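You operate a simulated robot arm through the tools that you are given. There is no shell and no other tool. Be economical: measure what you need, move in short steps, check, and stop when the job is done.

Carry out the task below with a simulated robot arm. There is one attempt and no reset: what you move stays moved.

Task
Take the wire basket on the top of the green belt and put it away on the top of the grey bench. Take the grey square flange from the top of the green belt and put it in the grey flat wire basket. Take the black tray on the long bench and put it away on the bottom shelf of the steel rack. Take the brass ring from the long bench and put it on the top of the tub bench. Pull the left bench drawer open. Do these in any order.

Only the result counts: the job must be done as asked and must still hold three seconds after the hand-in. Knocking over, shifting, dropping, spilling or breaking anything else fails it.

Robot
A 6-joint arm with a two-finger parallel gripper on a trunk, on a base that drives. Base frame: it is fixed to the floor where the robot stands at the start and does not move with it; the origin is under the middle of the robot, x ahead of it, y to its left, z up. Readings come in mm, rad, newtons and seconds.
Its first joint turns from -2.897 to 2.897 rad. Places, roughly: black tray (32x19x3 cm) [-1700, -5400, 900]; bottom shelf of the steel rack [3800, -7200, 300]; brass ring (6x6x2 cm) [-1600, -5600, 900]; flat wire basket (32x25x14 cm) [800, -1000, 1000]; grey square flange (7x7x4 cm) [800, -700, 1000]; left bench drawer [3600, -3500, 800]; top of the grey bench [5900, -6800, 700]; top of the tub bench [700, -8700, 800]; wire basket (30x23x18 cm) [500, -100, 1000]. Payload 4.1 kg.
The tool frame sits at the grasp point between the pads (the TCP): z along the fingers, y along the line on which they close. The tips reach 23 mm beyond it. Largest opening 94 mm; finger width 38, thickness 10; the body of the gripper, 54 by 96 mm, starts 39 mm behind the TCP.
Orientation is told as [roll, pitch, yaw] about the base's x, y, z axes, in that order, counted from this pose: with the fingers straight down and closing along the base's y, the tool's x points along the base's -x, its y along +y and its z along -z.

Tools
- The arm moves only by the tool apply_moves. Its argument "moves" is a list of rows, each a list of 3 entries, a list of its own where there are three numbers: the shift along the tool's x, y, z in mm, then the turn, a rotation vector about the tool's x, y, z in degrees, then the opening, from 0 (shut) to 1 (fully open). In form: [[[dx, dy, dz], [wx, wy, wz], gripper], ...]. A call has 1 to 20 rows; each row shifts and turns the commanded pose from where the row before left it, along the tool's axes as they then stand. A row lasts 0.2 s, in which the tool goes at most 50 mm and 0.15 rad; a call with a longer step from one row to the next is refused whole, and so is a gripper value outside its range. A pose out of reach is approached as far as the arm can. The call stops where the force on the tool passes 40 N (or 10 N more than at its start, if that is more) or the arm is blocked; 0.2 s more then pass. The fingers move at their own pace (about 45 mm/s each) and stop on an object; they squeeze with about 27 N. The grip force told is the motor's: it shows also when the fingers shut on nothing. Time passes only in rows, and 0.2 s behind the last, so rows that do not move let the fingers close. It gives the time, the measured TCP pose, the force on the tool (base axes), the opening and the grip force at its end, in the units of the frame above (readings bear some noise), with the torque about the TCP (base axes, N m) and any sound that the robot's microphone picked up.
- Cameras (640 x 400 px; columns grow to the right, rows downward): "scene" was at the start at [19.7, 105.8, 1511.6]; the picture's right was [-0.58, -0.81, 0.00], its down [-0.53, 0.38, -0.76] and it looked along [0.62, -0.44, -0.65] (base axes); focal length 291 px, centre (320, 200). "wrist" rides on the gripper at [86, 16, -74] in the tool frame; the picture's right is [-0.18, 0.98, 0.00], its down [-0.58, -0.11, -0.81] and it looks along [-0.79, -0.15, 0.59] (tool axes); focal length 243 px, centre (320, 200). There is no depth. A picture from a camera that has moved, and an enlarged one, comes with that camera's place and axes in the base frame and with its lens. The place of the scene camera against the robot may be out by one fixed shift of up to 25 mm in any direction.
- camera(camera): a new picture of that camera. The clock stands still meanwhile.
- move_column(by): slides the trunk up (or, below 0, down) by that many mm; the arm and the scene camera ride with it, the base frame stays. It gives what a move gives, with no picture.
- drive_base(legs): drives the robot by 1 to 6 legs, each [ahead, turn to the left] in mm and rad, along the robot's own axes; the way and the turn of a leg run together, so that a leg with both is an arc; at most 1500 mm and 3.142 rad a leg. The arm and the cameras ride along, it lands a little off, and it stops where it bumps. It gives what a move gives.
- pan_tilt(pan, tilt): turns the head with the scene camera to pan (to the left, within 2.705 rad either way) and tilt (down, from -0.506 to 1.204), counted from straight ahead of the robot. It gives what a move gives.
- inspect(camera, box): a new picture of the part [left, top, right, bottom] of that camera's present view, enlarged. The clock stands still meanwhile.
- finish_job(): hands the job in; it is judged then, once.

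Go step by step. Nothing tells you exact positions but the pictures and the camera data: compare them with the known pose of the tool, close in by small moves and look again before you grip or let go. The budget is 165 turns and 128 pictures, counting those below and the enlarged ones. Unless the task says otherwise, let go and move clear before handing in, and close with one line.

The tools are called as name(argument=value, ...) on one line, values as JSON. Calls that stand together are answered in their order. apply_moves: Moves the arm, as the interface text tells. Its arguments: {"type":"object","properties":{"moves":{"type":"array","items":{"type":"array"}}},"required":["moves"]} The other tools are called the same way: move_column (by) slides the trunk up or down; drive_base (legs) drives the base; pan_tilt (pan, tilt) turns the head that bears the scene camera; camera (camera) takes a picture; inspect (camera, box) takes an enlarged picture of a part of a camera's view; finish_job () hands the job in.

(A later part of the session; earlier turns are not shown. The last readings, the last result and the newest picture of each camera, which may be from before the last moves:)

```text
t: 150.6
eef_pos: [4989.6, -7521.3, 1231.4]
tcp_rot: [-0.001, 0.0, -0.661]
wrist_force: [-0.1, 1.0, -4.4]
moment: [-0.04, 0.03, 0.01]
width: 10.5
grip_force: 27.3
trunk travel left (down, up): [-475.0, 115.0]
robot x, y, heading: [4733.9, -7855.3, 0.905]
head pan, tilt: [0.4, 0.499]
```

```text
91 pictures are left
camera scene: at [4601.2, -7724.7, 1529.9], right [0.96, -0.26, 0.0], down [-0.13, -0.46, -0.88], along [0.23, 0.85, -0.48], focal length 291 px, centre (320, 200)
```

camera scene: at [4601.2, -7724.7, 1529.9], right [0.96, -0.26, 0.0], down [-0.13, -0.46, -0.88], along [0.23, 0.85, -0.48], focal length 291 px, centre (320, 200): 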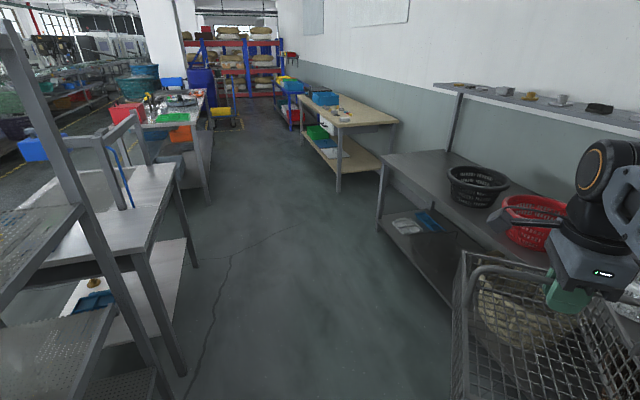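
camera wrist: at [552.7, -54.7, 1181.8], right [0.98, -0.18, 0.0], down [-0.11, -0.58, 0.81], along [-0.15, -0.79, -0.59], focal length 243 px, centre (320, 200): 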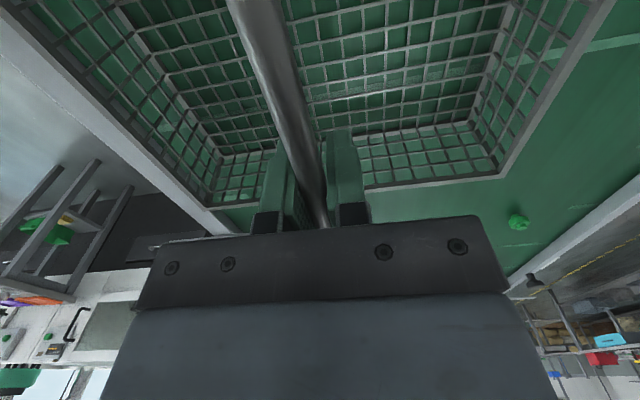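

The bench's free spot is at its left end (front edge x≈5573, y −5900..−6480, top z≈733). I'll drive to face it there.

drive_base(legs=[[0, 0.46], [850, 0], [870, 0], [0, -1.365]])

pan_tilt(pan=0.4, tilt=0.75)

camera(camera="scene")

pan_tilt(pan=-0.5, tilt=0.75)

camera(camera="scene")

```text
t: 164.1
eef_pos: [5535.2, -6160.3, 1231.4]
tcp_rot: [-0.001, -0.001, -1.585]
wrist_force: [0.0, 0.7, -3.0]
moment: [-0.01, -0.01, 0.02]
width: 10.6
grip_force: 26.9
trunk travel left (down, up): [-475.0, 115.0]
robot x, y, heading: [5111.6, -6161.9, -0.017]
head pan, tilt: [0.4, 0.499]
```

```text
t: 164.8
eef_pos: [5536.2, -6160.4, 1231.5]
tcp_rot: [-0.003, 0.001, -1.583]
wrist_force: [-0.3, 0.0, -4.2]
moment: [-0.02, 0.03, 0.0]
width: 10.6
grip_force: 27.4
trunk travel left (down, up): [-475.0, 115.0]
robot x, y, heading: [5113.4, -6160.4, -0.012]
head pan, tilt: [0.4, 0.75]
```

```text
90 pictures are left
camera scene: at [5144.1, -5972.4, 1508.0], right [0.37, -0.93, 0.0], down [-0.63, -0.26, -0.73], along [0.68, 0.27, -0.68], focal length 291 px, centre (320, 200)
```

scene: 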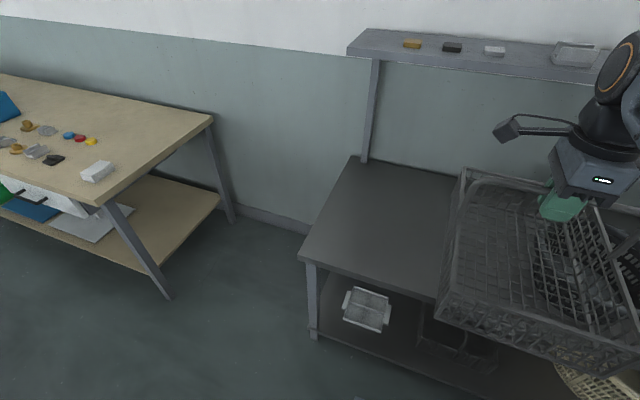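

```text
t: 166.0
eef_pos: [5534.2, -6160.8, 1231.1]
tcp_rot: [0.0, 0.0, -1.583]
wrist_force: [0.3, -0.1, -4.7]
moment: [0.01, -0.01, 0.0]
width: 10.6
grip_force: 27.3
trunk travel left (down, up): [-475.0, 115.0]
robot x, y, heading: [5113.4, -6159.5, -0.015]
head pan, tilt: [-0.499, 0.75]
```

```text
89 pictures are left
camera scene: at [5139.3, -6044.2, 1507.9], right [-0.49, -0.87, 0.0], down [-0.59, 0.34, -0.73], along [0.64, -0.36, -0.68], focal length 291 px, centre (320, 200)
```

scene: 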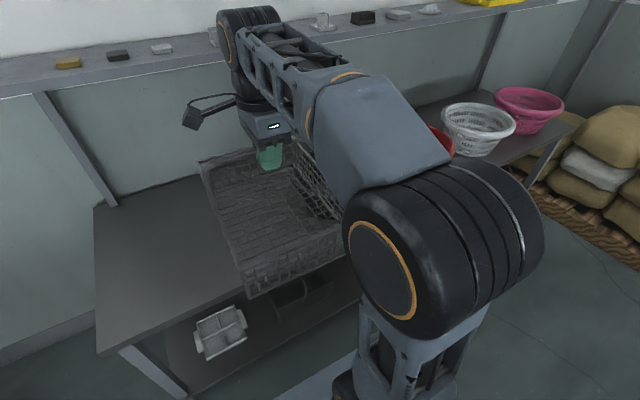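

Bench top corner works out to front x≈5665, z≈690–700, depth to 6240. I'll drive 150 mm closer and extend the basket over the free spot.

drive_base(legs=[[150, 0.015]])

apply_moves(moves=[[[0, 40, 0], [0, 0, 0], 0], [[0, 45, 0], [0, 0, 0], 0], [[0, 45, 10], [0, 0, 0], 0], [[0, 40, 40], [0, 0, 0], 0], [[0, 0, 45], [0, 0, 0], 0], [[0, 0, 45], [0, 0, 0], 0], [[0, 0, 40], [0, 0, 0], 0], [[0, 0, 0], [0, 0, 0], 0]])

pan_tilt(pan=0.4, tilt=0.75)

camera(camera="scene")

camera(camera="wrist")

```text
t: 167.4
eef_pos: [5683.5, -6155.6, 1231.7]
tcp_rot: [-0.002, -0.001, -1.569]
wrist_force: [0.6, 0.3, -4.0]
moment: [0.01, 0.01, -0.04]
width: 10.8
grip_force: 26.6
trunk travel left (down, up): [-475.0, 115.0]
robot x, y, heading: [5264.2, -6163.2, 0.002]
head pan, tilt: [-0.499, 0.75]
```

```text
refused: row 4 steps farther than a row can; nothing moved
```

```text
t: 168.6
eef_pos: [5682.8, -6155.9, 1232.1]
tcp_rot: [-0.001, -0.001, -1.57]
wrist_force: [-0.6, 0.2, -3.6]
moment: [0.0, -0.02, 0.0]
width: 10.9
grip_force: 26.4
trunk travel left (down, up): [-475.0, 115.0]
robot x, y, heading: [5264.4, -6160.2, -0.005]
head pan, tilt: [0.4, 0.75]
```

```text
88 pictures are left
camera scene: at [5289.4, -5973.5, 1507.9], right [0.39, -0.92, 0.0], down [-0.63, -0.26, -0.73], along [0.67, 0.28, -0.68], focal length 291 px, centre (320, 200)
```

scene: 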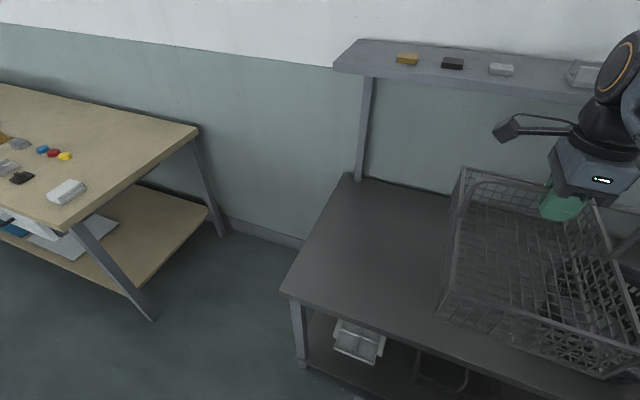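

```text
87 pictures are left
camera wrist: at [5700.1, -6069.1, 1306.2], right [0.98, -0.18, 0.0], down [-0.11, -0.58, 0.81], along [-0.15, -0.79, -0.59], focal length 243 px, centre (320, 200)
```

wrist: 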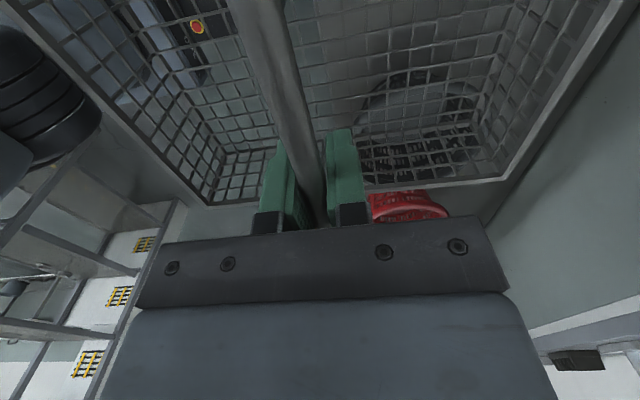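

Through the mesh I see the black basket's rim up to y≈−6320, so I'll shift 120 mm left while extending, then lower in part.

apply_moves(moves=[[[30, 35, 0], [0, 0, 0], 0], [[30, 38, 0], [0, 0, 0], 0], [[30, 38, 0], [0, 0, 0], 0], [[30, 38, 0], [0, 0, 0], 0], [[0, 25, 25], [0, 0, 0], 0], [[0, 0, 45], [0, 0, 0], 0], [[0, 0, 45], [0, 0, 0], 0], [[0, 0, 45], [0, 0, 0], 0], [[0, 0, 0], [0, 0, 0], 0]])

camera(camera="scene")

camera(camera="wrist")

```text
t: 170.6
eef_pos: [5855.6, -6034.3, 1072.1]
tcp_rot: [-0.002, -0.001, -1.569]
wrist_force: [0.4, -0.2, -3.9]
moment: [-0.04, 0.01, 0.03]
width: 10.7
grip_force: 26.5
trunk travel left (down, up): [-475.0, 115.0]
robot x, y, heading: [5262.2, -6162.0, -0.002]
head pan, tilt: [0.4, 0.75]
```

```text
86 pictures are left
camera scene: at [5289.7, -5973.3, 1507.9], right [0.39, -0.92, 0.0], down [-0.63, -0.26, -0.73], along [0.67, 0.28, -0.68], focal length 291 px, centre (320, 200)
```

scene: 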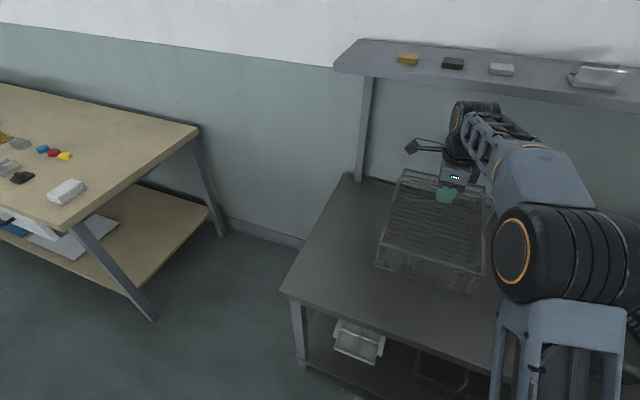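

```text
85 pictures are left
camera wrist: at [5871.6, -5947.4, 1146.8], right [0.98, -0.18, 0.0], down [-0.11, -0.58, 0.81], along [-0.15, -0.79, -0.59], focal length 243 px, centre (320, 200)
```

wrist: 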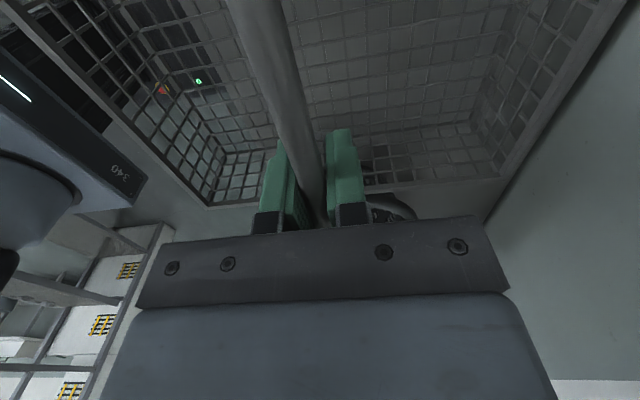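

The basket is over the free area with margins. I'll lower until contact.

apply_moves(moves=[[[0, 0, 40], [0, 0, 0], 0], [[0, 0, 40], [0, 0, 0], 0], [[0, 0, 40], [0, 0, 0], 0], [[0, 0, 30], [0, 0, 0], 0], [[0, 0, 10], [0, 0, 0], 0], [[0, 0, 8], [0, 0, 0], 0], [[0, 0, 8], [0, 0, 0], 0], [[0, 0, 0], [0, 0, 0], 0]])

camera(camera="scene")

```text
t: 172.4
eef_pos: [5855.5, -6035.3, 894.5]
tcp_rot: [-0.002, 0.001, -1.568]
wrist_force: [-0.3, -0.1, -4.8]
moment: [-0.03, -0.01, -0.02]
width: 10.5
grip_force: 26.2
trunk travel left (down, up): [-475.0, 115.0]
robot x, y, heading: [5258.6, -6159.9, 0.003]
head pan, tilt: [0.4, 0.75]
```

```text
84 pictures are left
camera scene: at [5289.6, -5973.4, 1507.9], right [0.39, -0.92, 0.0], down [-0.63, -0.26, -0.73], along [0.67, 0.28, -0.68], focal length 291 px, centre (320, 200)
```

scene: 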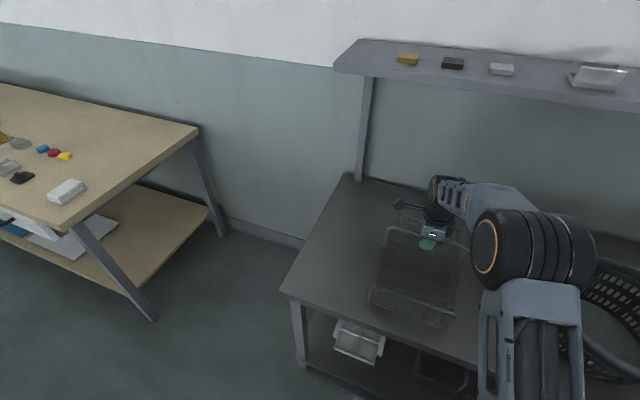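

apply_moves(moves=[[[0, 0, 5], [0, 0, 0], 0], [[0, 0, 5], [0, 0, 0], 0], [[0, 0, 5], [0, 0, 0], 0], [[0, 0, 5], [0, 0, 0], 0], [[0, 0, 0], [0, 0, 0], 0]])

```text
t: 173.6
eef_pos: [5857.6, -6036.1, 876.3]
tcp_rot: [0.004, 0.0, -1.569]
wrist_force: [0.7, -0.1, 12.5]
moment: [-0.46, 0.02, -0.12]
width: 10.8
grip_force: 27.0
trunk travel left (down, up): [-475.0, 115.0]
robot x, y, heading: [5262.2, -6158.2, 0.002]
head pan, tilt: [0.4, 0.75]
```

Contact is felt at z≈877. I'll open and rise.

apply_moves(moves=[[[0, 0, -1], [0, 0, 0], 0.5], [[0, 0, 0], [0, 0, 0], 0.6], [[0, 0, 0], [0, 0, 0], 0.6], [[0, 0, -15], [0, 0, 0], 0.6], [[0, 0, -40], [0, 0, 0], 0.6], [[0, 0, -45], [0, 0, 0], 0.6], [[0, 0, -45], [0, 0, 0], 0.6], [[0, 0, -45], [0, 0, 0], 0.6], [[0, 0, -45], [0, 0, 0], 0.6], [[0, -45, -20], [0, 0, 0], 0.6], [[0, -45, -20], [0, 0, 0], 0.6], [[0, -45, -20], [0, 0, 0], 0.6], [[0, -35, 0], [0, 0, 0], 0.6]])

camera(camera="scene")

```text
t: 176.4
eef_pos: [5685.0, -6035.3, 1172.7]
tcp_rot: [-0.002, 0.001, -1.568]
wrist_force: [0.4, -0.5, 0.4]
moment: [-0.01, 0.0, 0.0]
width: 56.4
grip_force: 0.0
trunk travel left (down, up): [-475.0, 115.0]
robot x, y, heading: [5260.8, -6157.6, -0.004]
head pan, tilt: [0.4, 0.75]
```

```text
83 pictures are left
camera scene: at [5288.7, -5973.6, 1507.9], right [0.39, -0.92, 0.0], down [-0.63, -0.26, -0.73], along [0.67, 0.28, -0.68], focal length 291 px, centre (320, 200)
```

scene: 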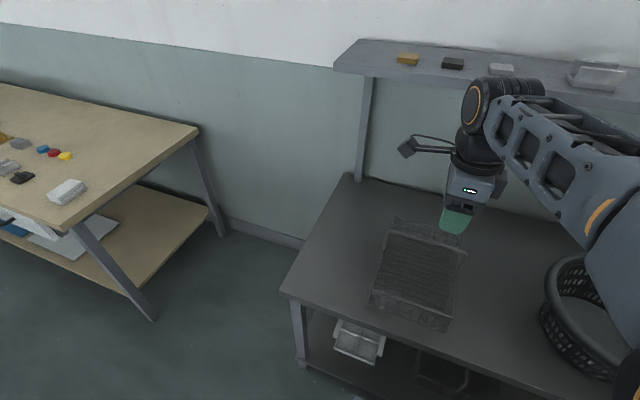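

The basket stands on the grey bench. Next I'll back off, turn, and look for the gap between the benches towards the drawer side.

drive_base(legs=[[-350, 0], [0, 1.57]])

pan_tilt(pan=0.7, tilt=0.4)

camera(camera="scene")

```text
t: 182.4
eef_pos: [4809.5, -5735.3, 1174.1]
tcp_rot: [-0.002, 0.0, -0.015]
wrist_force: [0.8, -0.4, -0.4]
moment: [0.01, -0.01, 0.03]
width: 56.7
grip_force: 0.1
trunk travel left (down, up): [-475.0, 115.0]
robot x, y, heading: [4925.7, -6161.1, 1.552]
head pan, tilt: [0.4, 0.75]
```

```text
t: 183.2
eef_pos: [4809.9, -5733.8, 1173.7]
tcp_rot: [-0.002, 0.0, -0.016]
wrist_force: [-0.2, -0.1, 0.2]
moment: [0.0, 0.0, -0.02]
width: 56.4
grip_force: 0.0
trunk travel left (down, up): [-475.0, 115.0]
robot x, y, heading: [4927.6, -6160.2, 1.554]
head pan, tilt: [0.7, 0.4]
```

```text
82 pictures are left
camera scene: at [4711.8, -6156.7, 1539.0], right [0.78, 0.63, 0.0], down [0.24, -0.3, -0.92], along [-0.58, 0.72, -0.39], focal length 291 px, centre (320, 200)
```

scene: 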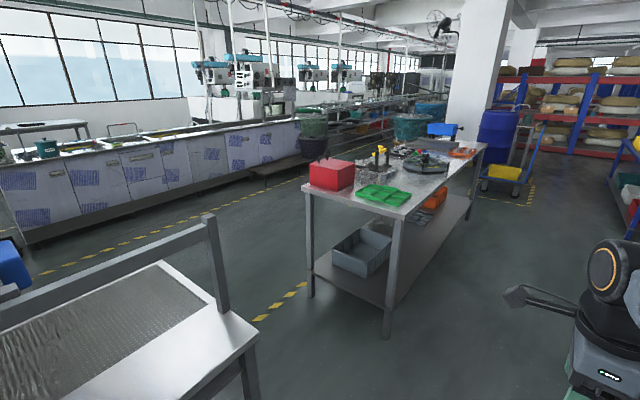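

The gap at y≈−5315 is clear. I'll drive through it and up to opposite the left drawer.

drive_base(legs=[[840, 0], [0, 1.6], [970, 0], [970, 0], [0, -1.58]])

pan_tilt(pan=-0.8, tilt=0.4)

camera(camera="scene")

pan_tilt(pan=0.3, tilt=0.3)

camera(camera="scene")

```text
t: 204.6
eef_pos: [2880.7, -4896.8, 1171.7]
tcp_rot: [-0.002, 0.0, 0.015]
wrist_force: [-0.1, -0.4, 0.2]
moment: [0.0, 0.02, 0.03]
width: 56.3
grip_force: 0.1
trunk travel left (down, up): [-475.0, 115.0]
robot x, y, heading: [3011.4, -5319.6, 1.585]
head pan, tilt: [0.7, 0.4]
```

```text
t: 206.2
eef_pos: [2881.2, -4896.8, 1173.9]
tcp_rot: [-0.001, 0.0, 0.016]
wrist_force: [-0.3, 0.4, -0.7]
moment: [-0.01, 0.0, 0.02]
width: 56.4
grip_force: 0.1
trunk travel left (down, up): [-475.0, 115.0]
robot x, y, heading: [3011.0, -5319.5, 1.582]
head pan, tilt: [-0.799, 0.4]
```

```text
81 pictures are left
camera scene: at [2922.3, -5327.4, 1539.0], right [0.71, -0.71, 0.0], down [-0.28, -0.27, -0.92], along [0.65, 0.65, -0.39], focal length 291 px, centre (320, 200)
```

scene: 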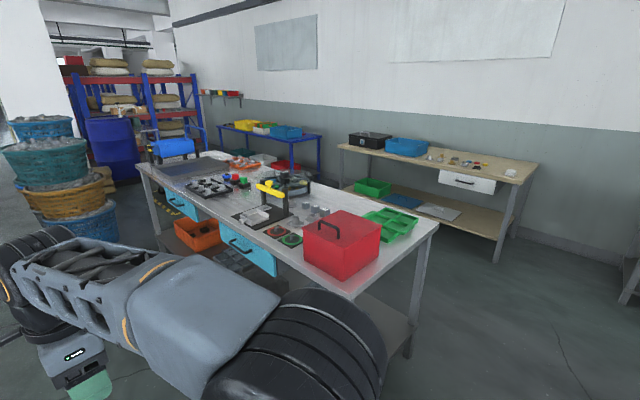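

```text
t: 207.5
eef_pos: [2882.0, -4896.3, 1173.7]
tcp_rot: [0.0, -0.001, 0.015]
wrist_force: [1.0, 0.8, -0.4]
moment: [0.03, 0.0, -0.02]
width: 56.2
grip_force: 0.0
trunk travel left (down, up): [-475.0, 115.0]
robot x, y, heading: [3009.8, -5320.4, 1.584]
head pan, tilt: [0.3, 0.3]
```

```text
80 pictures are left
camera scene: at [2828.1, -5303.8, 1548.3], right [0.95, 0.31, 0.0], down [0.09, -0.28, -0.96], along [-0.29, 0.91, -0.3], focal length 291 px, centre (320, 200)
```

scene: 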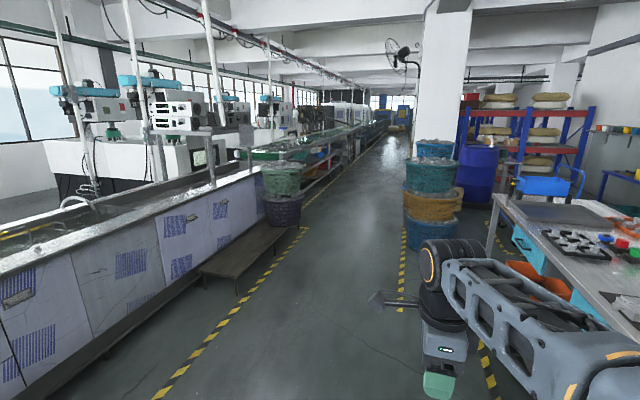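

Two cyan drawers hang under the bench; the left is near y≈−3350. I'll drive up and face it.

drive_base(legs=[[975, 0], [975, 0], [0, -1.58]])

pan_tilt(pan=0.3, tilt=0.8)

camera(camera="scene")

pan_tilt(pan=-0.9, tilt=0.7)

camera(camera="scene")

```text
t: 221.0
eef_pos: [3379.1, -3244.1, 1172.3]
tcp_rot: [-0.002, 0.0, -1.528]
wrist_force: [0.6, -0.3, -0.5]
moment: [-0.03, -0.01, 0.0]
width: 56.3
grip_force: 0.0
trunk travel left (down, up): [-475.0, 115.0]
robot x, y, heading: [2961.8, -3383.8, 0.038]
head pan, tilt: [0.3, 0.3]
```

```text
t: 221.9
eef_pos: [3379.8, -3243.6, 1172.5]
tcp_rot: [0.0, 0.0, -1.531]
wrist_force: [-0.2, 0.1, 0.4]
moment: [-0.02, 0.02, -0.02]
width: 56.4
grip_force: 0.1
trunk travel left (down, up): [-475.0, 115.0]
robot x, y, heading: [2959.4, -3384.1, 0.036]
head pan, tilt: [0.3, 0.799]
```

```text
79 pictures are left
camera scene: at [2981.7, -3205.2, 1504.0], right [0.33, -0.94, 0.0], down [-0.68, -0.24, -0.7], along [0.66, 0.23, -0.72], focal length 291 px, centre (320, 200)
```

scene: 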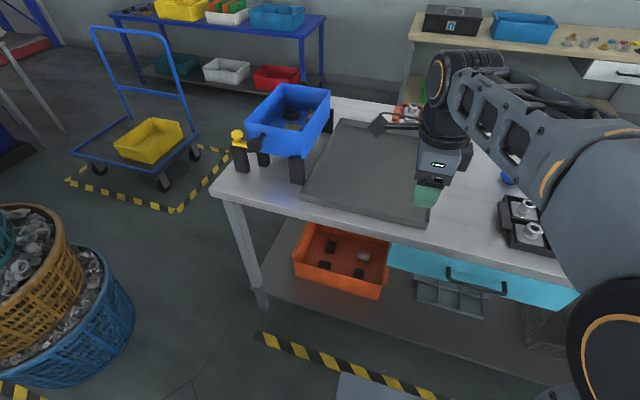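

```text
t: 223.3
eef_pos: [3380.1, -3243.8, 1172.4]
tcp_rot: [-0.002, 0.001, -1.528]
wrist_force: [-1.0, 0.5, -0.2]
moment: [0.05, -0.01, 0.01]
width: 56.4
grip_force: 0.0
trunk travel left (down, up): [-475.0, 115.0]
robot x, y, heading: [2961.3, -3386.2, 0.038]
head pan, tilt: [-0.901, 0.7]
```

```text
78 pictures are left
camera scene: at [2960.7, -3296.4, 1512.2], right [-0.76, -0.65, 0.0], down [-0.42, 0.49, -0.76], along [0.5, -0.58, -0.64], focal length 291 px, centre (320, 200)
```

scene: 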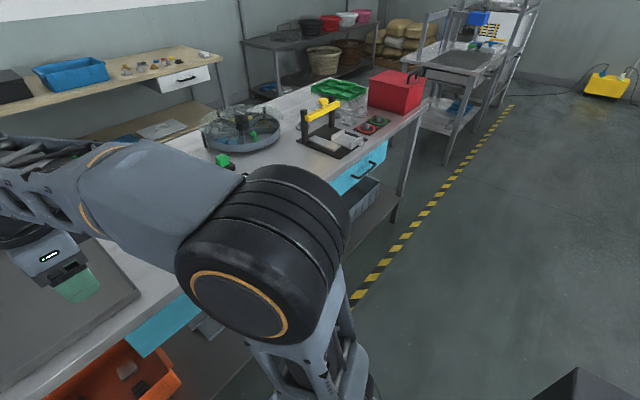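

The left drawer's bar handle is near (3480, −3487, 765), with the bench edge overhanging. I'll align, back up 100 mm, and turn the tool horizontal (fingers closing vertically) to grip it.

drive_base(legs=[[-100, -0.038]])

apply_moves(moves=[[[-42, 22, 0], [0, 0, 0], 1], [[-42, 22, 0], [0, 0, 0], 1], [[-42, 22, 0], [0, 0, 0], 1], [[-42, 22, 0], [0, 0, 0], 1], [[-42, 22, 0], [0, 0, 0], 1]])

apply_moves(moves=[[[0, 0, 0], [-8.2, 0, 0], 1], [[0, 0, 0], [-8.2, 0, 0], 1], [[0, 0, 0], [-8.2, 0, 0], 1], [[0, 0, 0], [-8.2, 0, 0], 1], [[0, 0, 0], [-8.2, 0, 0], 1], [[0, 0, 0], [-8.2, 0, 0], 1], [[0, 0, 0], [-8.2, 0, 0], 1], [[0, 0, 0], [-8.2, 0, 0], 1], [[0, 0, 0], [-8.2, 0, 0], 1], [[0, 0, 0], [-8.2, 0, 0], 1], [[0, 0, 0], [-8.0, 0, 0], 1]])

pan_tilt(pan=0.25, tilt=0.8)

camera(camera="scene")

```text
t: 224.5
eef_pos: [3285.2, -3260.1, 1173.4]
tcp_rot: [-0.001, -0.001, -1.567]
wrist_force: [0.3, 0.2, 0.3]
moment: [-0.03, -0.01, -0.01]
width: 56.3
grip_force: 0.0
trunk travel left (down, up): [-475.0, 115.0]
robot x, y, heading: [2864.1, -3383.6, 0.0]
head pan, tilt: [-0.901, 0.7]
```

```text
t: 225.7
eef_pos: [3394.3, -3473.6, 1171.7]
tcp_rot: [-0.002, -0.001, -1.565]
wrist_force: [-0.2, -0.6, 0.6]
moment: [0.0, 0.0, 0.01]
width: 94.0
grip_force: 0.0
trunk travel left (down, up): [-475.0, 115.0]
robot x, y, heading: [2860.3, -3388.9, -0.003]
head pan, tilt: [-0.901, 0.7]
```

```text
t: 228.1
eef_pos: [3396.4, -3471.0, 1172.6]
tcp_rot: [1.57, 0.001, -1.566]
wrist_force: [0.6, 0.5, 0.6]
moment: [-0.01, -0.02, -0.02]
width: 93.7
grip_force: 0.0
trunk travel left (down, up): [-475.0, 115.0]
robot x, y, heading: [2865.8, -3388.1, 0.003]
head pan, tilt: [-0.901, 0.7]
```

```text
t: 229.4
eef_pos: [3395.6, -3470.7, 1172.8]
tcp_rot: [1.569, 0.001, -1.566]
wrist_force: [-0.4, 1.0, 0.7]
moment: [-0.02, -0.03, -0.02]
width: 93.9
grip_force: 0.0
trunk travel left (down, up): [-475.0, 115.0]
robot x, y, heading: [2860.8, -3389.0, 0.005]
head pan, tilt: [0.25, 0.799]
```

```text
77 pictures are left
camera scene: at [2890.9, -3211.6, 1503.9], right [0.25, -0.97, 0.0], down [-0.69, -0.18, -0.7], along [0.68, 0.17, -0.72], focal length 291 px, centre (320, 200)
```

scene: 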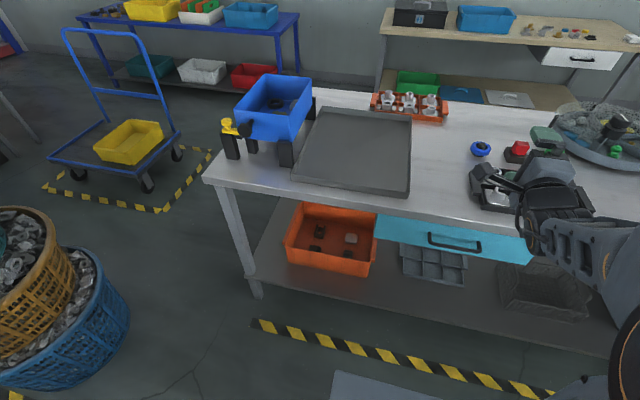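

inspect(camera="scene", box=[360, 180, 560, 305])

apply_moves(moves=[[[0, 0, -40], [0, 0, 0], 1], [[0, 0, -30], [0, 0, 0], 1]])

move_column(by=-390)

camera(camera="scene")

camera(camera="wrist")

```text
3.20 times, centred on (460, 242) of scene
camera zoom: at [2890.9, -3211.6, 1503.9], right [0.25, -0.97, 0.0], down [-0.69, -0.18, -0.7], along [0.68, 0.17, -0.72], focal length 930 px, centre (-128, 64)
```

zoom: 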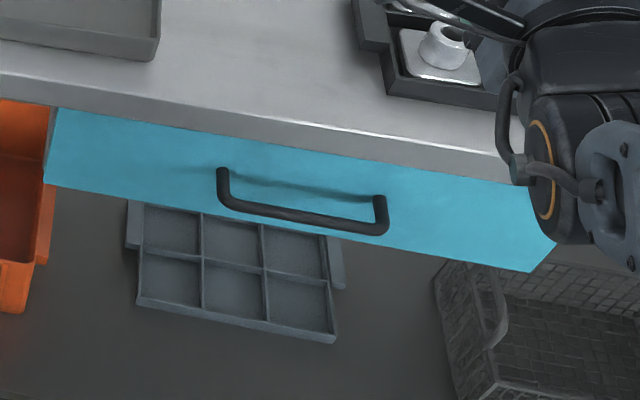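

```text
t: 230.1
eef_pos: [3325.4, -3472.6, 1173.6]
tcp_rot: [1.57, 0.0, -1.567]
wrist_force: [0.8, 0.4, -0.2]
moment: [0.0, 0.02, 0.01]
width: 94.1
grip_force: 0.1
trunk travel left (down, up): [-475.0, 115.0]
robot x, y, heading: [2860.8, -3382.1, 0.003]
head pan, tilt: [0.25, 0.799]
```

```text
t: 233.8
eef_pos: [3327.8, -3472.1, 782.2]
tcp_rot: [1.569, 0.0, -1.566]
wrist_force: [-0.3, 0.5, -0.2]
moment: [0.05, -0.03, -0.03]
width: 93.9
grip_force: 0.0
trunk travel left (down, up): [-85.0, 505.0]
robot x, y, heading: [2860.9, -3388.4, 0.003]
head pan, tilt: [0.25, 0.799]
```

```text
75 pictures are left
camera scene: at [2890.9, -3211.5, 1114.0], right [0.25, -0.97, 0.0], down [-0.69, -0.18, -0.7], along [0.68, 0.17, -0.72], focal length 291 px, centre (320, 200)
```

scene: 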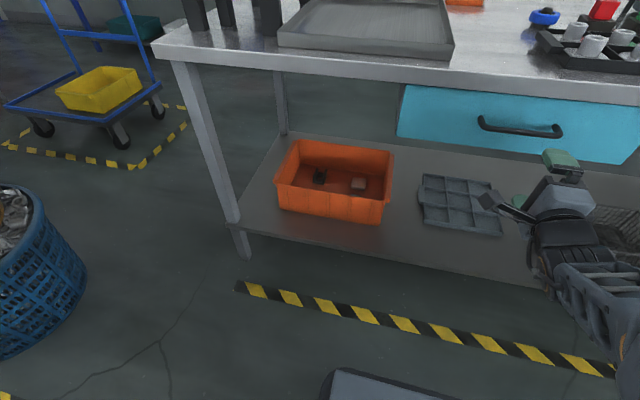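

```text
74 pictures are left
camera wrist: at [3252.9, -3385.2, 799.7], right [0.0, -0.18, 0.98], down [-0.8, -0.59, -0.11], along [0.6, -0.79, -0.15], focal length 243 px, centre (320, 200)
```

wrist: 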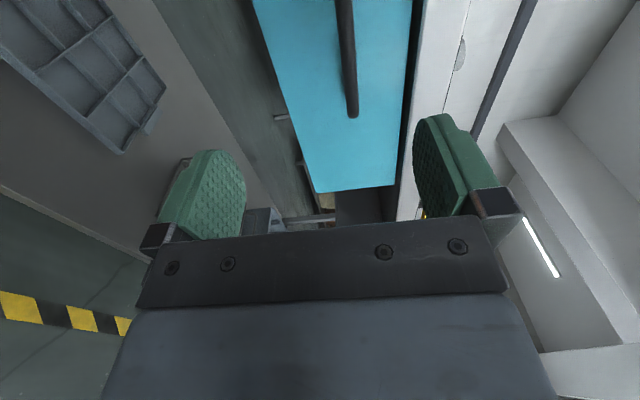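

The bar triangulates to about (3477, y −3395..−3546, 805). I'll raise 23 mm, partly close the fingers and advance in front of it.

apply_moves(moves=[[[0, 23, 0], [0, 0, 0], 0.6], [[0, 0, 40], [0, 0, 0], 0.6], [[0, 0, 40], [0, 0, 0], 0.6], [[0, 0, 25], [0, 0, 0], 0.6], [[0, 0, 0], [0, 0, 0], 0.6]])

camera(camera="wrist")

inspect(camera="scene", box=[440, 80, 640, 205])

```text
t: 235.0
eef_pos: [3431.9, -3471.2, 806.1]
tcp_rot: [1.568, 0.0, -1.565]
wrist_force: [1.3, 0.4, -0.7]
moment: [-0.01, -0.03, 0.01]
width: 56.0
grip_force: 0.0
trunk travel left (down, up): [-85.0, 505.0]
robot x, y, heading: [2859.7, -3386.4, 0.001]
head pan, tilt: [0.25, 0.799]
```

```text
73 pictures are left
camera wrist: at [3357.5, -3383.8, 822.3], right [0.0, -0.18, 0.98], down [-0.8, -0.59, -0.11], along [0.6, -0.79, -0.15], focal length 243 px, centre (320, 200)
```

wrist: 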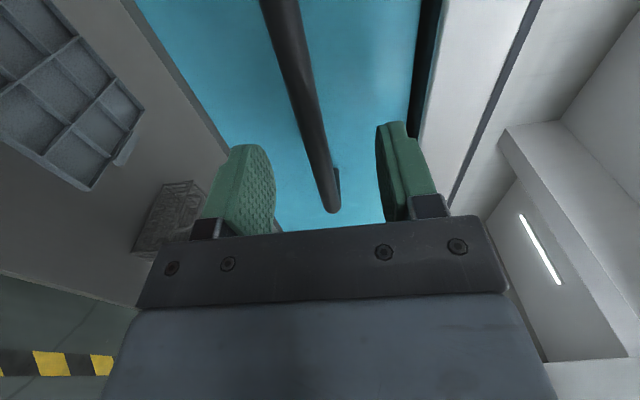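

```text
3.20 times, centred on (540, 142) of scene
camera zoom: at [2890.9, -3211.5, 1113.9], right [0.25, -0.97, 0.0], down [-0.69, -0.18, -0.7], along [0.68, 0.17, -0.72], focal length 930 px, centre (-384, 384)
```

zoom: 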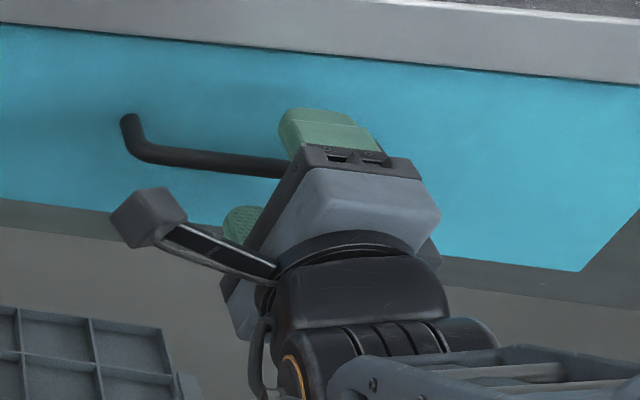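

The bar is between the finger planes, slightly low. I'll advance 42 mm, go 4 mm down, and close.

apply_moves(moves=[[[0, -4, 20], [0, 0, 0], 0.6], [[0, 0, 22], [0, 0, 0], 0.6], [[0, 0, 0], [0, 0, 0], 0.6], [[0, 0, 0], [0, 0, 0], 0], [[0, 0, 0], [0, 0, 0], 0], [[0, 0, 0], [0, 0, 0], 0], [[0, 0, 0], [0, 0, 0], 0]])

camera(camera="wrist")

```text
t: 235.7
eef_pos: [3468.1, -3471.4, 801.5]
tcp_rot: [1.567, -0.002, -1.566]
wrist_force: [-30.3, 3.0, 0.6]
moment: [0.1, -0.97, 0.67]
width: 56.5
grip_force: 0.1
trunk travel left (down, up): [-85.0, 505.0]
robot x, y, heading: [2860.3, -3388.3, 0.002]
head pan, tilt: [0.25, 0.799]
stopped in row 3: the force on the tool passed its limit (the readings are from after the stop); the commanded pose is now the measured one
```

```text
71 pictures are left
camera wrist: at [3393.3, -3385.4, 818.5], right [0.0, -0.18, 0.98], down [-0.8, -0.59, -0.11], along [0.6, -0.79, -0.15], focal length 243 px, centre (320, 200)
```

wrist: 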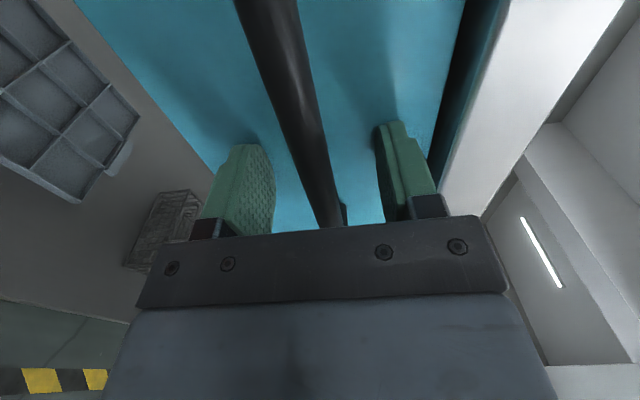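

The fingertips touch the drawer face, with the bar between them. I'll back off 3 mm and close.

apply_moves(moves=[[[0, 0, -3], [0, 0, 0], 0.6], [[0, 0, 0], [0, 0, 0], 0], [[0, 0, 0], [0, 0, 0], 0], [[0, 0, 0], [0, 0, 0], 0], [[0, 0, 0], [0, 0, 0], 0], [[0, 0, 0], [0, 0, 0], 0]])

apply_moves(moves=[[[0, 0, -20], [0, 0, 0], 0], [[0, 0, -30], [0, 0, 0], 0], [[0, 0, 0], [0, 0, 0], 0]])

camera(camera="scene")

```text
t: 237.1
eef_pos: [3467.1, -3472.3, 805.0]
tcp_rot: [1.571, -0.001, -1.566]
wrist_force: [1.4, -3.0, 29.0]
moment: [0.42, 0.36, 0.0]
width: 11.8
grip_force: 45.3
trunk travel left (down, up): [-85.0, 505.0]
robot x, y, heading: [2861.4, -3387.5, 0.001]
head pan, tilt: [0.25, 0.799]
```

```text
t: 237.9
eef_pos: [3416.8, -3473.6, 805.4]
tcp_rot: [1.574, -0.002, -1.568]
wrist_force: [1.9, -7.9, 32.9]
moment: [0.41, 0.49, -0.12]
width: 12.0
grip_force: 44.9
trunk travel left (down, up): [-85.0, 505.0]
robot x, y, heading: [2860.3, -3386.4, -0.001]
head pan, tilt: [0.25, 0.799]
```

```text
70 pictures are left
camera scene: at [2888.7, -3211.9, 1114.2], right [0.25, -0.97, 0.0], down [-0.69, -0.18, -0.7], along [0.68, 0.17, -0.72], focal length 291 px, centre (320, 200)
```

scene: 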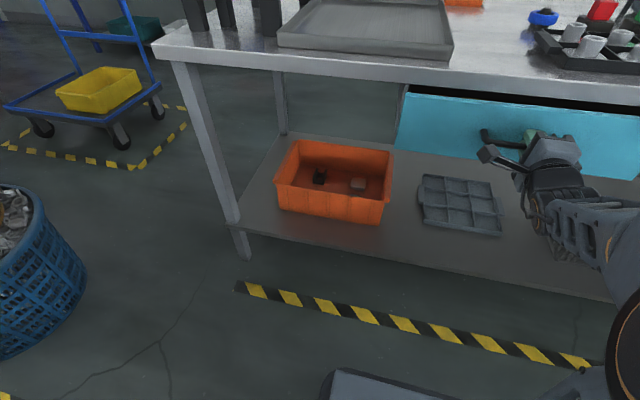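

The drawer follows. I'll relieve the vertical force and keep pulling.

apply_moves(moves=[[[0, 4, 0], [0, 0, 0], 0], [[0, 0, -25], [0, 0, 0], 0], [[0, 0, -30], [0, 0, 0], 0], [[0, 0, -30], [0, 0, 0], 0], [[0, 0, -30], [0, 0, 0], 0], [[0, 0, -25], [0, 0, 0], 0], [[0, 0, 0], [0, 0, 0], 0]])

camera(camera="scene")

```text
t: 239.5
eef_pos: [3279.8, -3476.2, 804.7]
tcp_rot: [1.552, 0.0, -1.565]
wrist_force: [-1.6, -5.6, -27.9]
moment: [-0.23, -0.31, -0.44]
width: 11.6
grip_force: 45.1
out of reach, approached as far as the arm can: row 6
trunk travel left (down, up): [-85.0, 505.0]
robot x, y, heading: [2859.9, -3383.7, -0.003]
head pan, tilt: [0.25, 0.799]
```

```text
69 pictures are left
camera scene: at [2891.3, -3212.4, 1113.5], right [0.25, -0.97, 0.0], down [-0.7, -0.18, -0.7], along [0.67, 0.17, -0.72], focal length 291 px, centre (320, 200)
```

scene: 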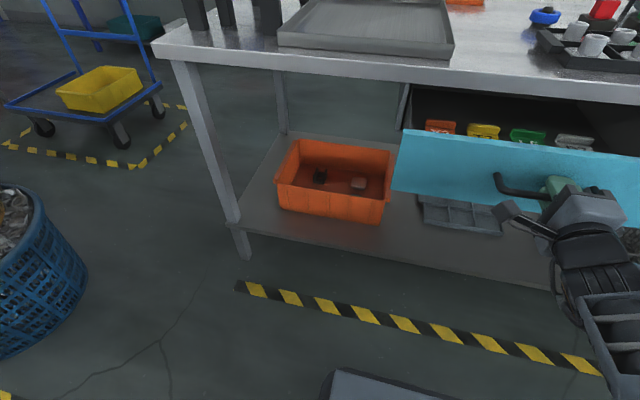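

It is about 19 cm open. I'll pull a bit more with the base.

drive_base(legs=[[-80, 0]])

camera(camera="scene")

```text
t: 240.6
eef_pos: [3215.9, -3477.3, 805.2]
tcp_rot: [1.547, -0.002, -1.57]
wrist_force: [0.6, -2.8, -1.3]
moment: [-0.01, -0.02, 0.65]
width: 11.7
grip_force: 44.7
trunk travel left (down, up): [-85.0, 505.0]
robot x, y, heading: [2798.1, -3383.7, -0.002]
head pan, tilt: [0.25, 0.799]
stopped in leg 1: the force on the tool passed its limit (the readings are from after the stop); the commanded pose is now the measured one
```

```text
68 pictures are left
camera scene: at [2827.0, -3212.0, 1114.3], right [0.25, -0.97, 0.0], down [-0.69, -0.18, -0.7], along [0.68, 0.17, -0.72], focal length 291 px, centre (320, 200)
```

scene: 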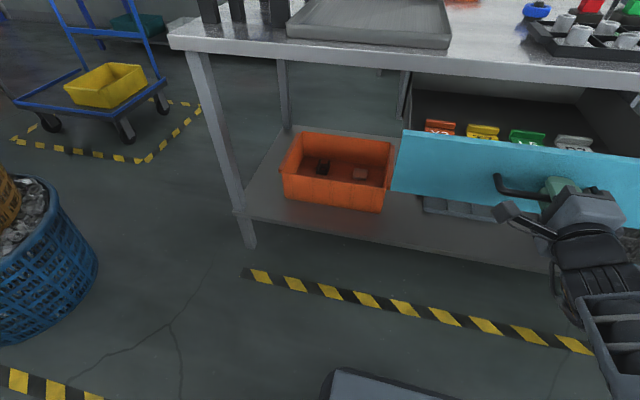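

The drawer is open about 25 cm and at its stop. I'll release and back out.

apply_moves(moves=[[[0, 0, 0], [0, 0, 0], 0.6], [[0, 0, 0], [0, 0, 0], 0.6], [[0, 0, 0], [0, 0, 0], 0.6], [[0, 0, 0], [0, 0, 0], 0.6], [[0, 0, 0], [0, 0, 0], 0.6]])

drive_base(legs=[[-350, 0]])

move_column(by=390)

pan_tilt(pan=-0.1, tilt=0.6)

camera(camera="scene")

```text
t: 241.8
eef_pos: [3216.6, -3476.6, 805.2]
tcp_rot: [1.55, 0.001, -1.569]
wrist_force: [-0.5, 1.6, 0.9]
moment: [0.03, 0.0, 0.02]
width: 56.6
grip_force: 0.2
trunk travel left (down, up): [-85.0, 505.0]
robot x, y, heading: [2796.9, -3383.6, 0.001]
head pan, tilt: [0.25, 0.799]
```

```text
t: 244.0
eef_pos: [2866.6, -3474.5, 803.5]
tcp_rot: [1.551, -0.001, -1.563]
wrist_force: [-0.3, -0.2, 0.7]
moment: [0.03, 0.01, 0.01]
width: 56.4
grip_force: 0.0
trunk travel left (down, up): [-85.0, 505.0]
robot x, y, heading: [2445.1, -3383.9, 0.007]
head pan, tilt: [0.25, 0.799]
```

```text
t: 247.8
eef_pos: [2865.2, -3474.2, 1194.6]
tcp_rot: [1.549, 0.001, -1.562]
wrist_force: [0.1, -0.8, -0.4]
moment: [-0.01, -0.02, -0.01]
width: 56.2
grip_force: 0.1
trunk travel left (down, up): [-475.0, 115.0]
robot x, y, heading: [2445.0, -3387.7, 0.006]
head pan, tilt: [0.25, 0.799]
```

```text
t: 248.6
eef_pos: [2864.3, -3474.5, 1194.6]
tcp_rot: [1.55, 0.0, -1.562]
wrist_force: [-0.2, 0.7, -0.6]
moment: [0.0, -0.03, 0.03]
width: 56.5
grip_force: 0.1
trunk travel left (down, up): [-475.0, 115.0]
robot x, y, heading: [2446.8, -3388.7, 0.006]
head pan, tilt: [-0.099, 0.6]
```

```text
67 pictures are left
camera scene: at [2483.8, -3241.2, 1520.8], right [-0.09, -1.0, 0.0], down [-0.56, 0.05, -0.82], along [0.82, -0.08, -0.57], focal length 291 px, centre (320, 200)
```

scene: 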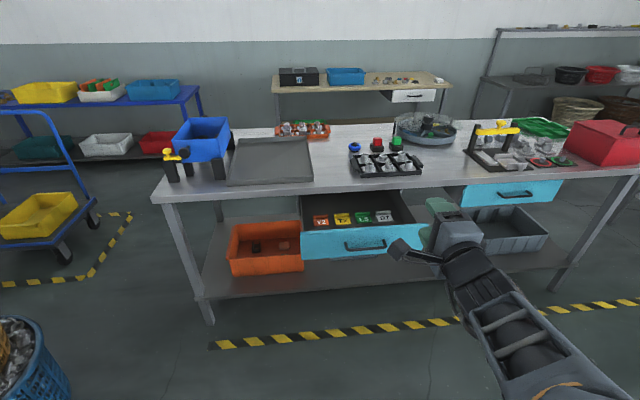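

The drawer is open and nothing else moved. I'll point the tool down again and drive to the belt's far side near the flange.

apply_moves(moves=[[[0, 0, 0], [8.2, 0, 0], 1], [[0, 0, 0], [8.2, 0, 0], 1], [[0, 0, 0], [8.2, 0, 0], 1], [[0, 0, 0], [8.2, 0, 0], 1], [[0, 0, 0], [8.2, 0, 0], 1], [[0, 0, 0], [8.2, 0, 0], 1], [[0, 0, 0], [8.2, 0, 0], 1], [[0, 0, 0], [8.2, 0, 0], 1], [[0, 0, 0], [8.2, 0, 0], 1], [[0, 0, 0], [8.2, 0, 0], 1], [[0, 0, 0], [6.8, 0, 0], 1]])

drive_base(legs=[[0, 1.863], [1350, 0], [1350, 0]])

pan_tilt(pan=0.8, tilt=0.6)

camera(camera="scene")

```text
t: 251.0
eef_pos: [2865.8, -3474.3, 1194.1]
tcp_rot: [-0.004, 0.0, -1.562]
wrist_force: [-0.4, 0.4, -0.1]
moment: [-0.05, -0.01, 0.01]
width: 93.9
grip_force: 0.1
trunk travel left (down, up): [-475.0, 115.0]
robot x, y, heading: [2448.1, -3389.0, 0.01]
head pan, tilt: [-0.099, 0.6]
```

```text
t: 269.1
eef_pos: [1437.3, -340.7, 1195.2]
tcp_rot: [0.0, -0.002, 0.374]
wrist_force: [-0.5, -1.4, -0.1]
moment: [0.03, -0.03, 0.02]
width: 94.1
grip_force: 0.0
trunk travel left (down, up): [-475.0, 115.0]
robot x, y, heading: [1509.9, -761.9, 1.944]
head pan, tilt: [-0.099, 0.6]
```

```text
t: 270.3
eef_pos: [1437.5, -339.8, 1195.5]
tcp_rot: [0.0, 0.0, 0.375]
wrist_force: [-0.6, -0.4, -0.9]
moment: [-0.04, 0.0, -0.03]
width: 94.1
grip_force: 0.0
trunk travel left (down, up): [-475.0, 115.0]
robot x, y, heading: [1510.7, -762.3, 1.945]
head pan, tilt: [0.799, 0.6]
```

```text
66 pictures are left
camera scene: at [1304.2, -856.1, 1520.8], right [0.39, 0.92, 0.0], down [0.52, -0.22, -0.83], along [-0.76, 0.32, -0.56], focal length 291 px, centre (320, 200)
```

scene: 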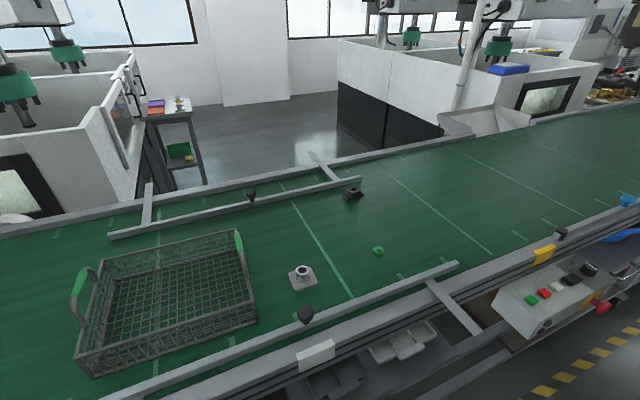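

The flange is at about (831, −706) and the flat basket's centre about (750, −1015), belt top ≈930. I'll turn to face the belt and move in.

drive_base(legs=[[0, 1.2], [110, 0]])

pan_tilt(pan=0.35, tilt=0.8)

camera(camera="scene")

camera(camera="wrist")

```text
t: 274.4
eef_pos: [977.0, -665.6, 1195.6]
tcp_rot: [-0.001, 0.001, 1.56]
wrist_force: [0.5, -0.1, 0.6]
moment: [-0.01, 0.01, -0.01]
width: 93.9
grip_force: 0.1
trunk travel left (down, up): [-475.0, 115.0]
robot x, y, heading: [1396.1, -761.2, 3.127]
head pan, tilt: [0.799, 0.6]
```

```text
t: 275.3
eef_pos: [978.1, -665.1, 1196.1]
tcp_rot: [-0.001, -0.001, 1.559]
wrist_force: [0.0, -0.6, -0.1]
moment: [0.01, 0.03, 0.01]
width: 94.1
grip_force: 0.1
trunk travel left (down, up): [-475.0, 115.0]
robot x, y, heading: [1395.2, -764.3, 3.124]
head pan, tilt: [0.351, 0.799]
```

```text
65 pictures are left
camera scene: at [1386.7, -966.1, 1504.0], right [-0.33, 0.94, 0.0], down [0.68, 0.24, -0.7], along [-0.66, -0.23, -0.72], focal length 291 px, centre (320, 200)
```

scene: 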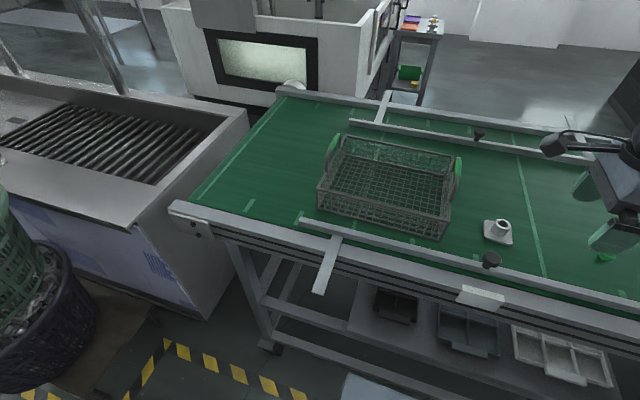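

```text
64 pictures are left
camera wrist: at [960.6, -750.8, 1269.1], right [-0.98, 0.2, 0.0], down [0.12, 0.58, 0.81], along [0.16, 0.79, -0.59], focal length 243 px, centre (320, 200)
```

wrist: 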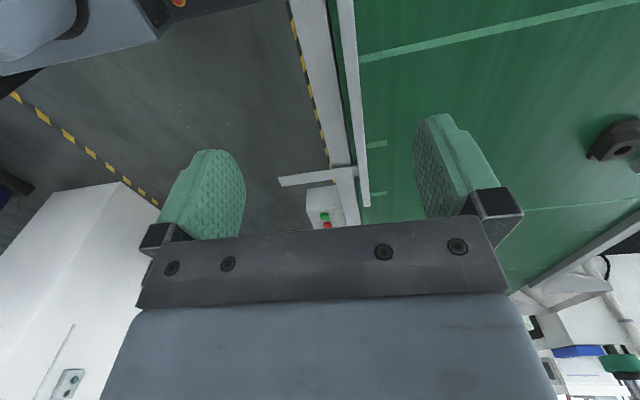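

The flange is confirmed near (829, −707). I'll move above it and look at its orientation.

inspect(camera="scene", box=[440, 190, 560, 265])

apply_moves(moves=[[[10, 38, 20], [0, 0, 0], 1], [[10, 38, 20], [0, 0, 0], 1], [[11, 38, 20], [0, 0, 0], 1], [[11, 35, 20], [0, 0, 0], 1], [[0, 0, 30], [0, 0, 0], 1]])

camera(camera="wrist")

```text
5.33 times, centred on (500, 228) of scene
camera zoom: at [1386.7, -966.1, 1504.0], right [-0.33, 0.94, 0.0], down [0.68, 0.24, -0.7], along [-0.66, -0.23, -0.72], focal length 1551 px, centre (-640, 53)
```

zoom: 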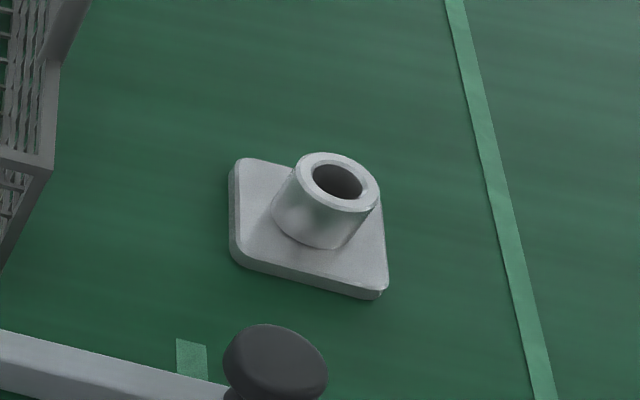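

```text
t: 276.5
eef_pos: [825.4, -704.5, 1082.1]
tcp_rot: [-0.002, 0.001, 1.559]
wrist_force: [-0.5, -0.5, 0.5]
moment: [0.01, -0.03, -0.02]
width: 94.1
grip_force: 0.1
trunk travel left (down, up): [-475.0, 115.0]
robot x, y, heading: [1393.0, -758.6, 3.125]
head pan, tilt: [0.351, 0.799]
```

```text
62 pictures are left
camera wrist: at [809.7, -791.1, 1157.0], right [-0.98, 0.2, 0.0], down [0.12, 0.58, 0.81], along [0.16, 0.79, -0.59], focal length 243 px, centre (320, 200)
```

wrist: 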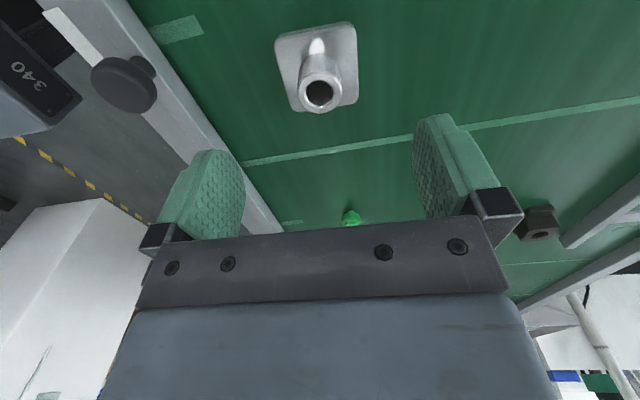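

The hub is about at (831, −685) seen from the wrist. I'll grip its round hub from above; I'll shift and descend partly, then check.

apply_moves(moves=[[[-20, -5, 0], [0, 0, 0], 1], [[0, 0, 40], [0, 0, 0], 1], [[0, 0, 40], [0, 0, 0], 1]])

camera(camera="wrist")

inspect(camera="scene", box=[420, 150, 620, 275])

```text
t: 277.3
eef_pos: [831.5, -683.8, 1004.7]
tcp_rot: [-0.001, -0.001, 1.558]
wrist_force: [-0.4, 0.0, -0.8]
moment: [-0.02, 0.01, -0.02]
width: 94.1
grip_force: 0.1
trunk travel left (down, up): [-475.0, 115.0]
robot x, y, heading: [1391.8, -758.6, 3.126]
head pan, tilt: [0.351, 0.799]
```

```text
61 pictures are left
camera wrist: at [815.3, -769.8, 1078.4], right [-0.98, 0.2, 0.0], down [0.12, 0.58, 0.81], along [0.16, 0.79, -0.59], focal length 243 px, centre (320, 200)
```

wrist: 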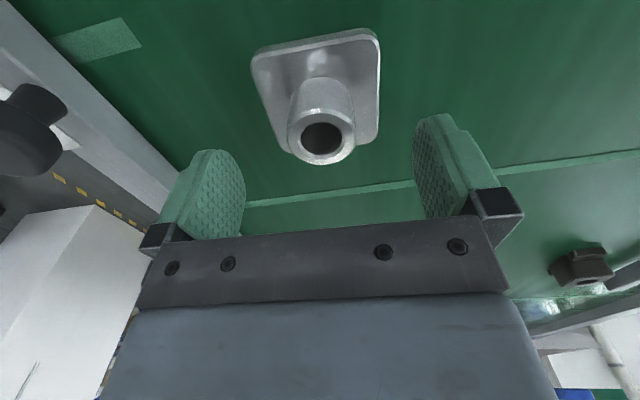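

```text
3.20 times, centred on (520, 212) of scene
camera zoom: at [1386.4, -966.2, 1504.0], right [-0.33, 0.94, 0.0], down [0.68, 0.24, -0.7], along [-0.66, -0.23, -0.72], focal length 930 px, centre (-320, 160)
```

zoom: 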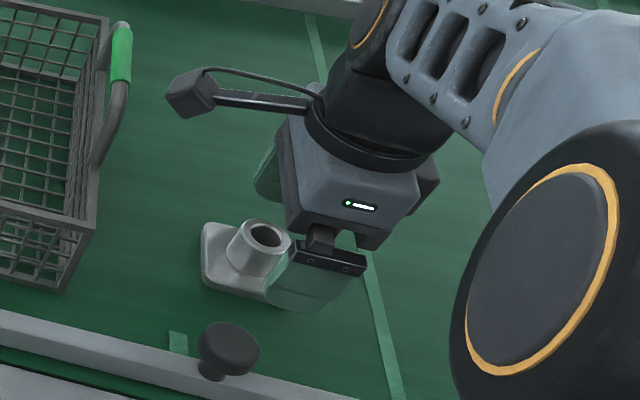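

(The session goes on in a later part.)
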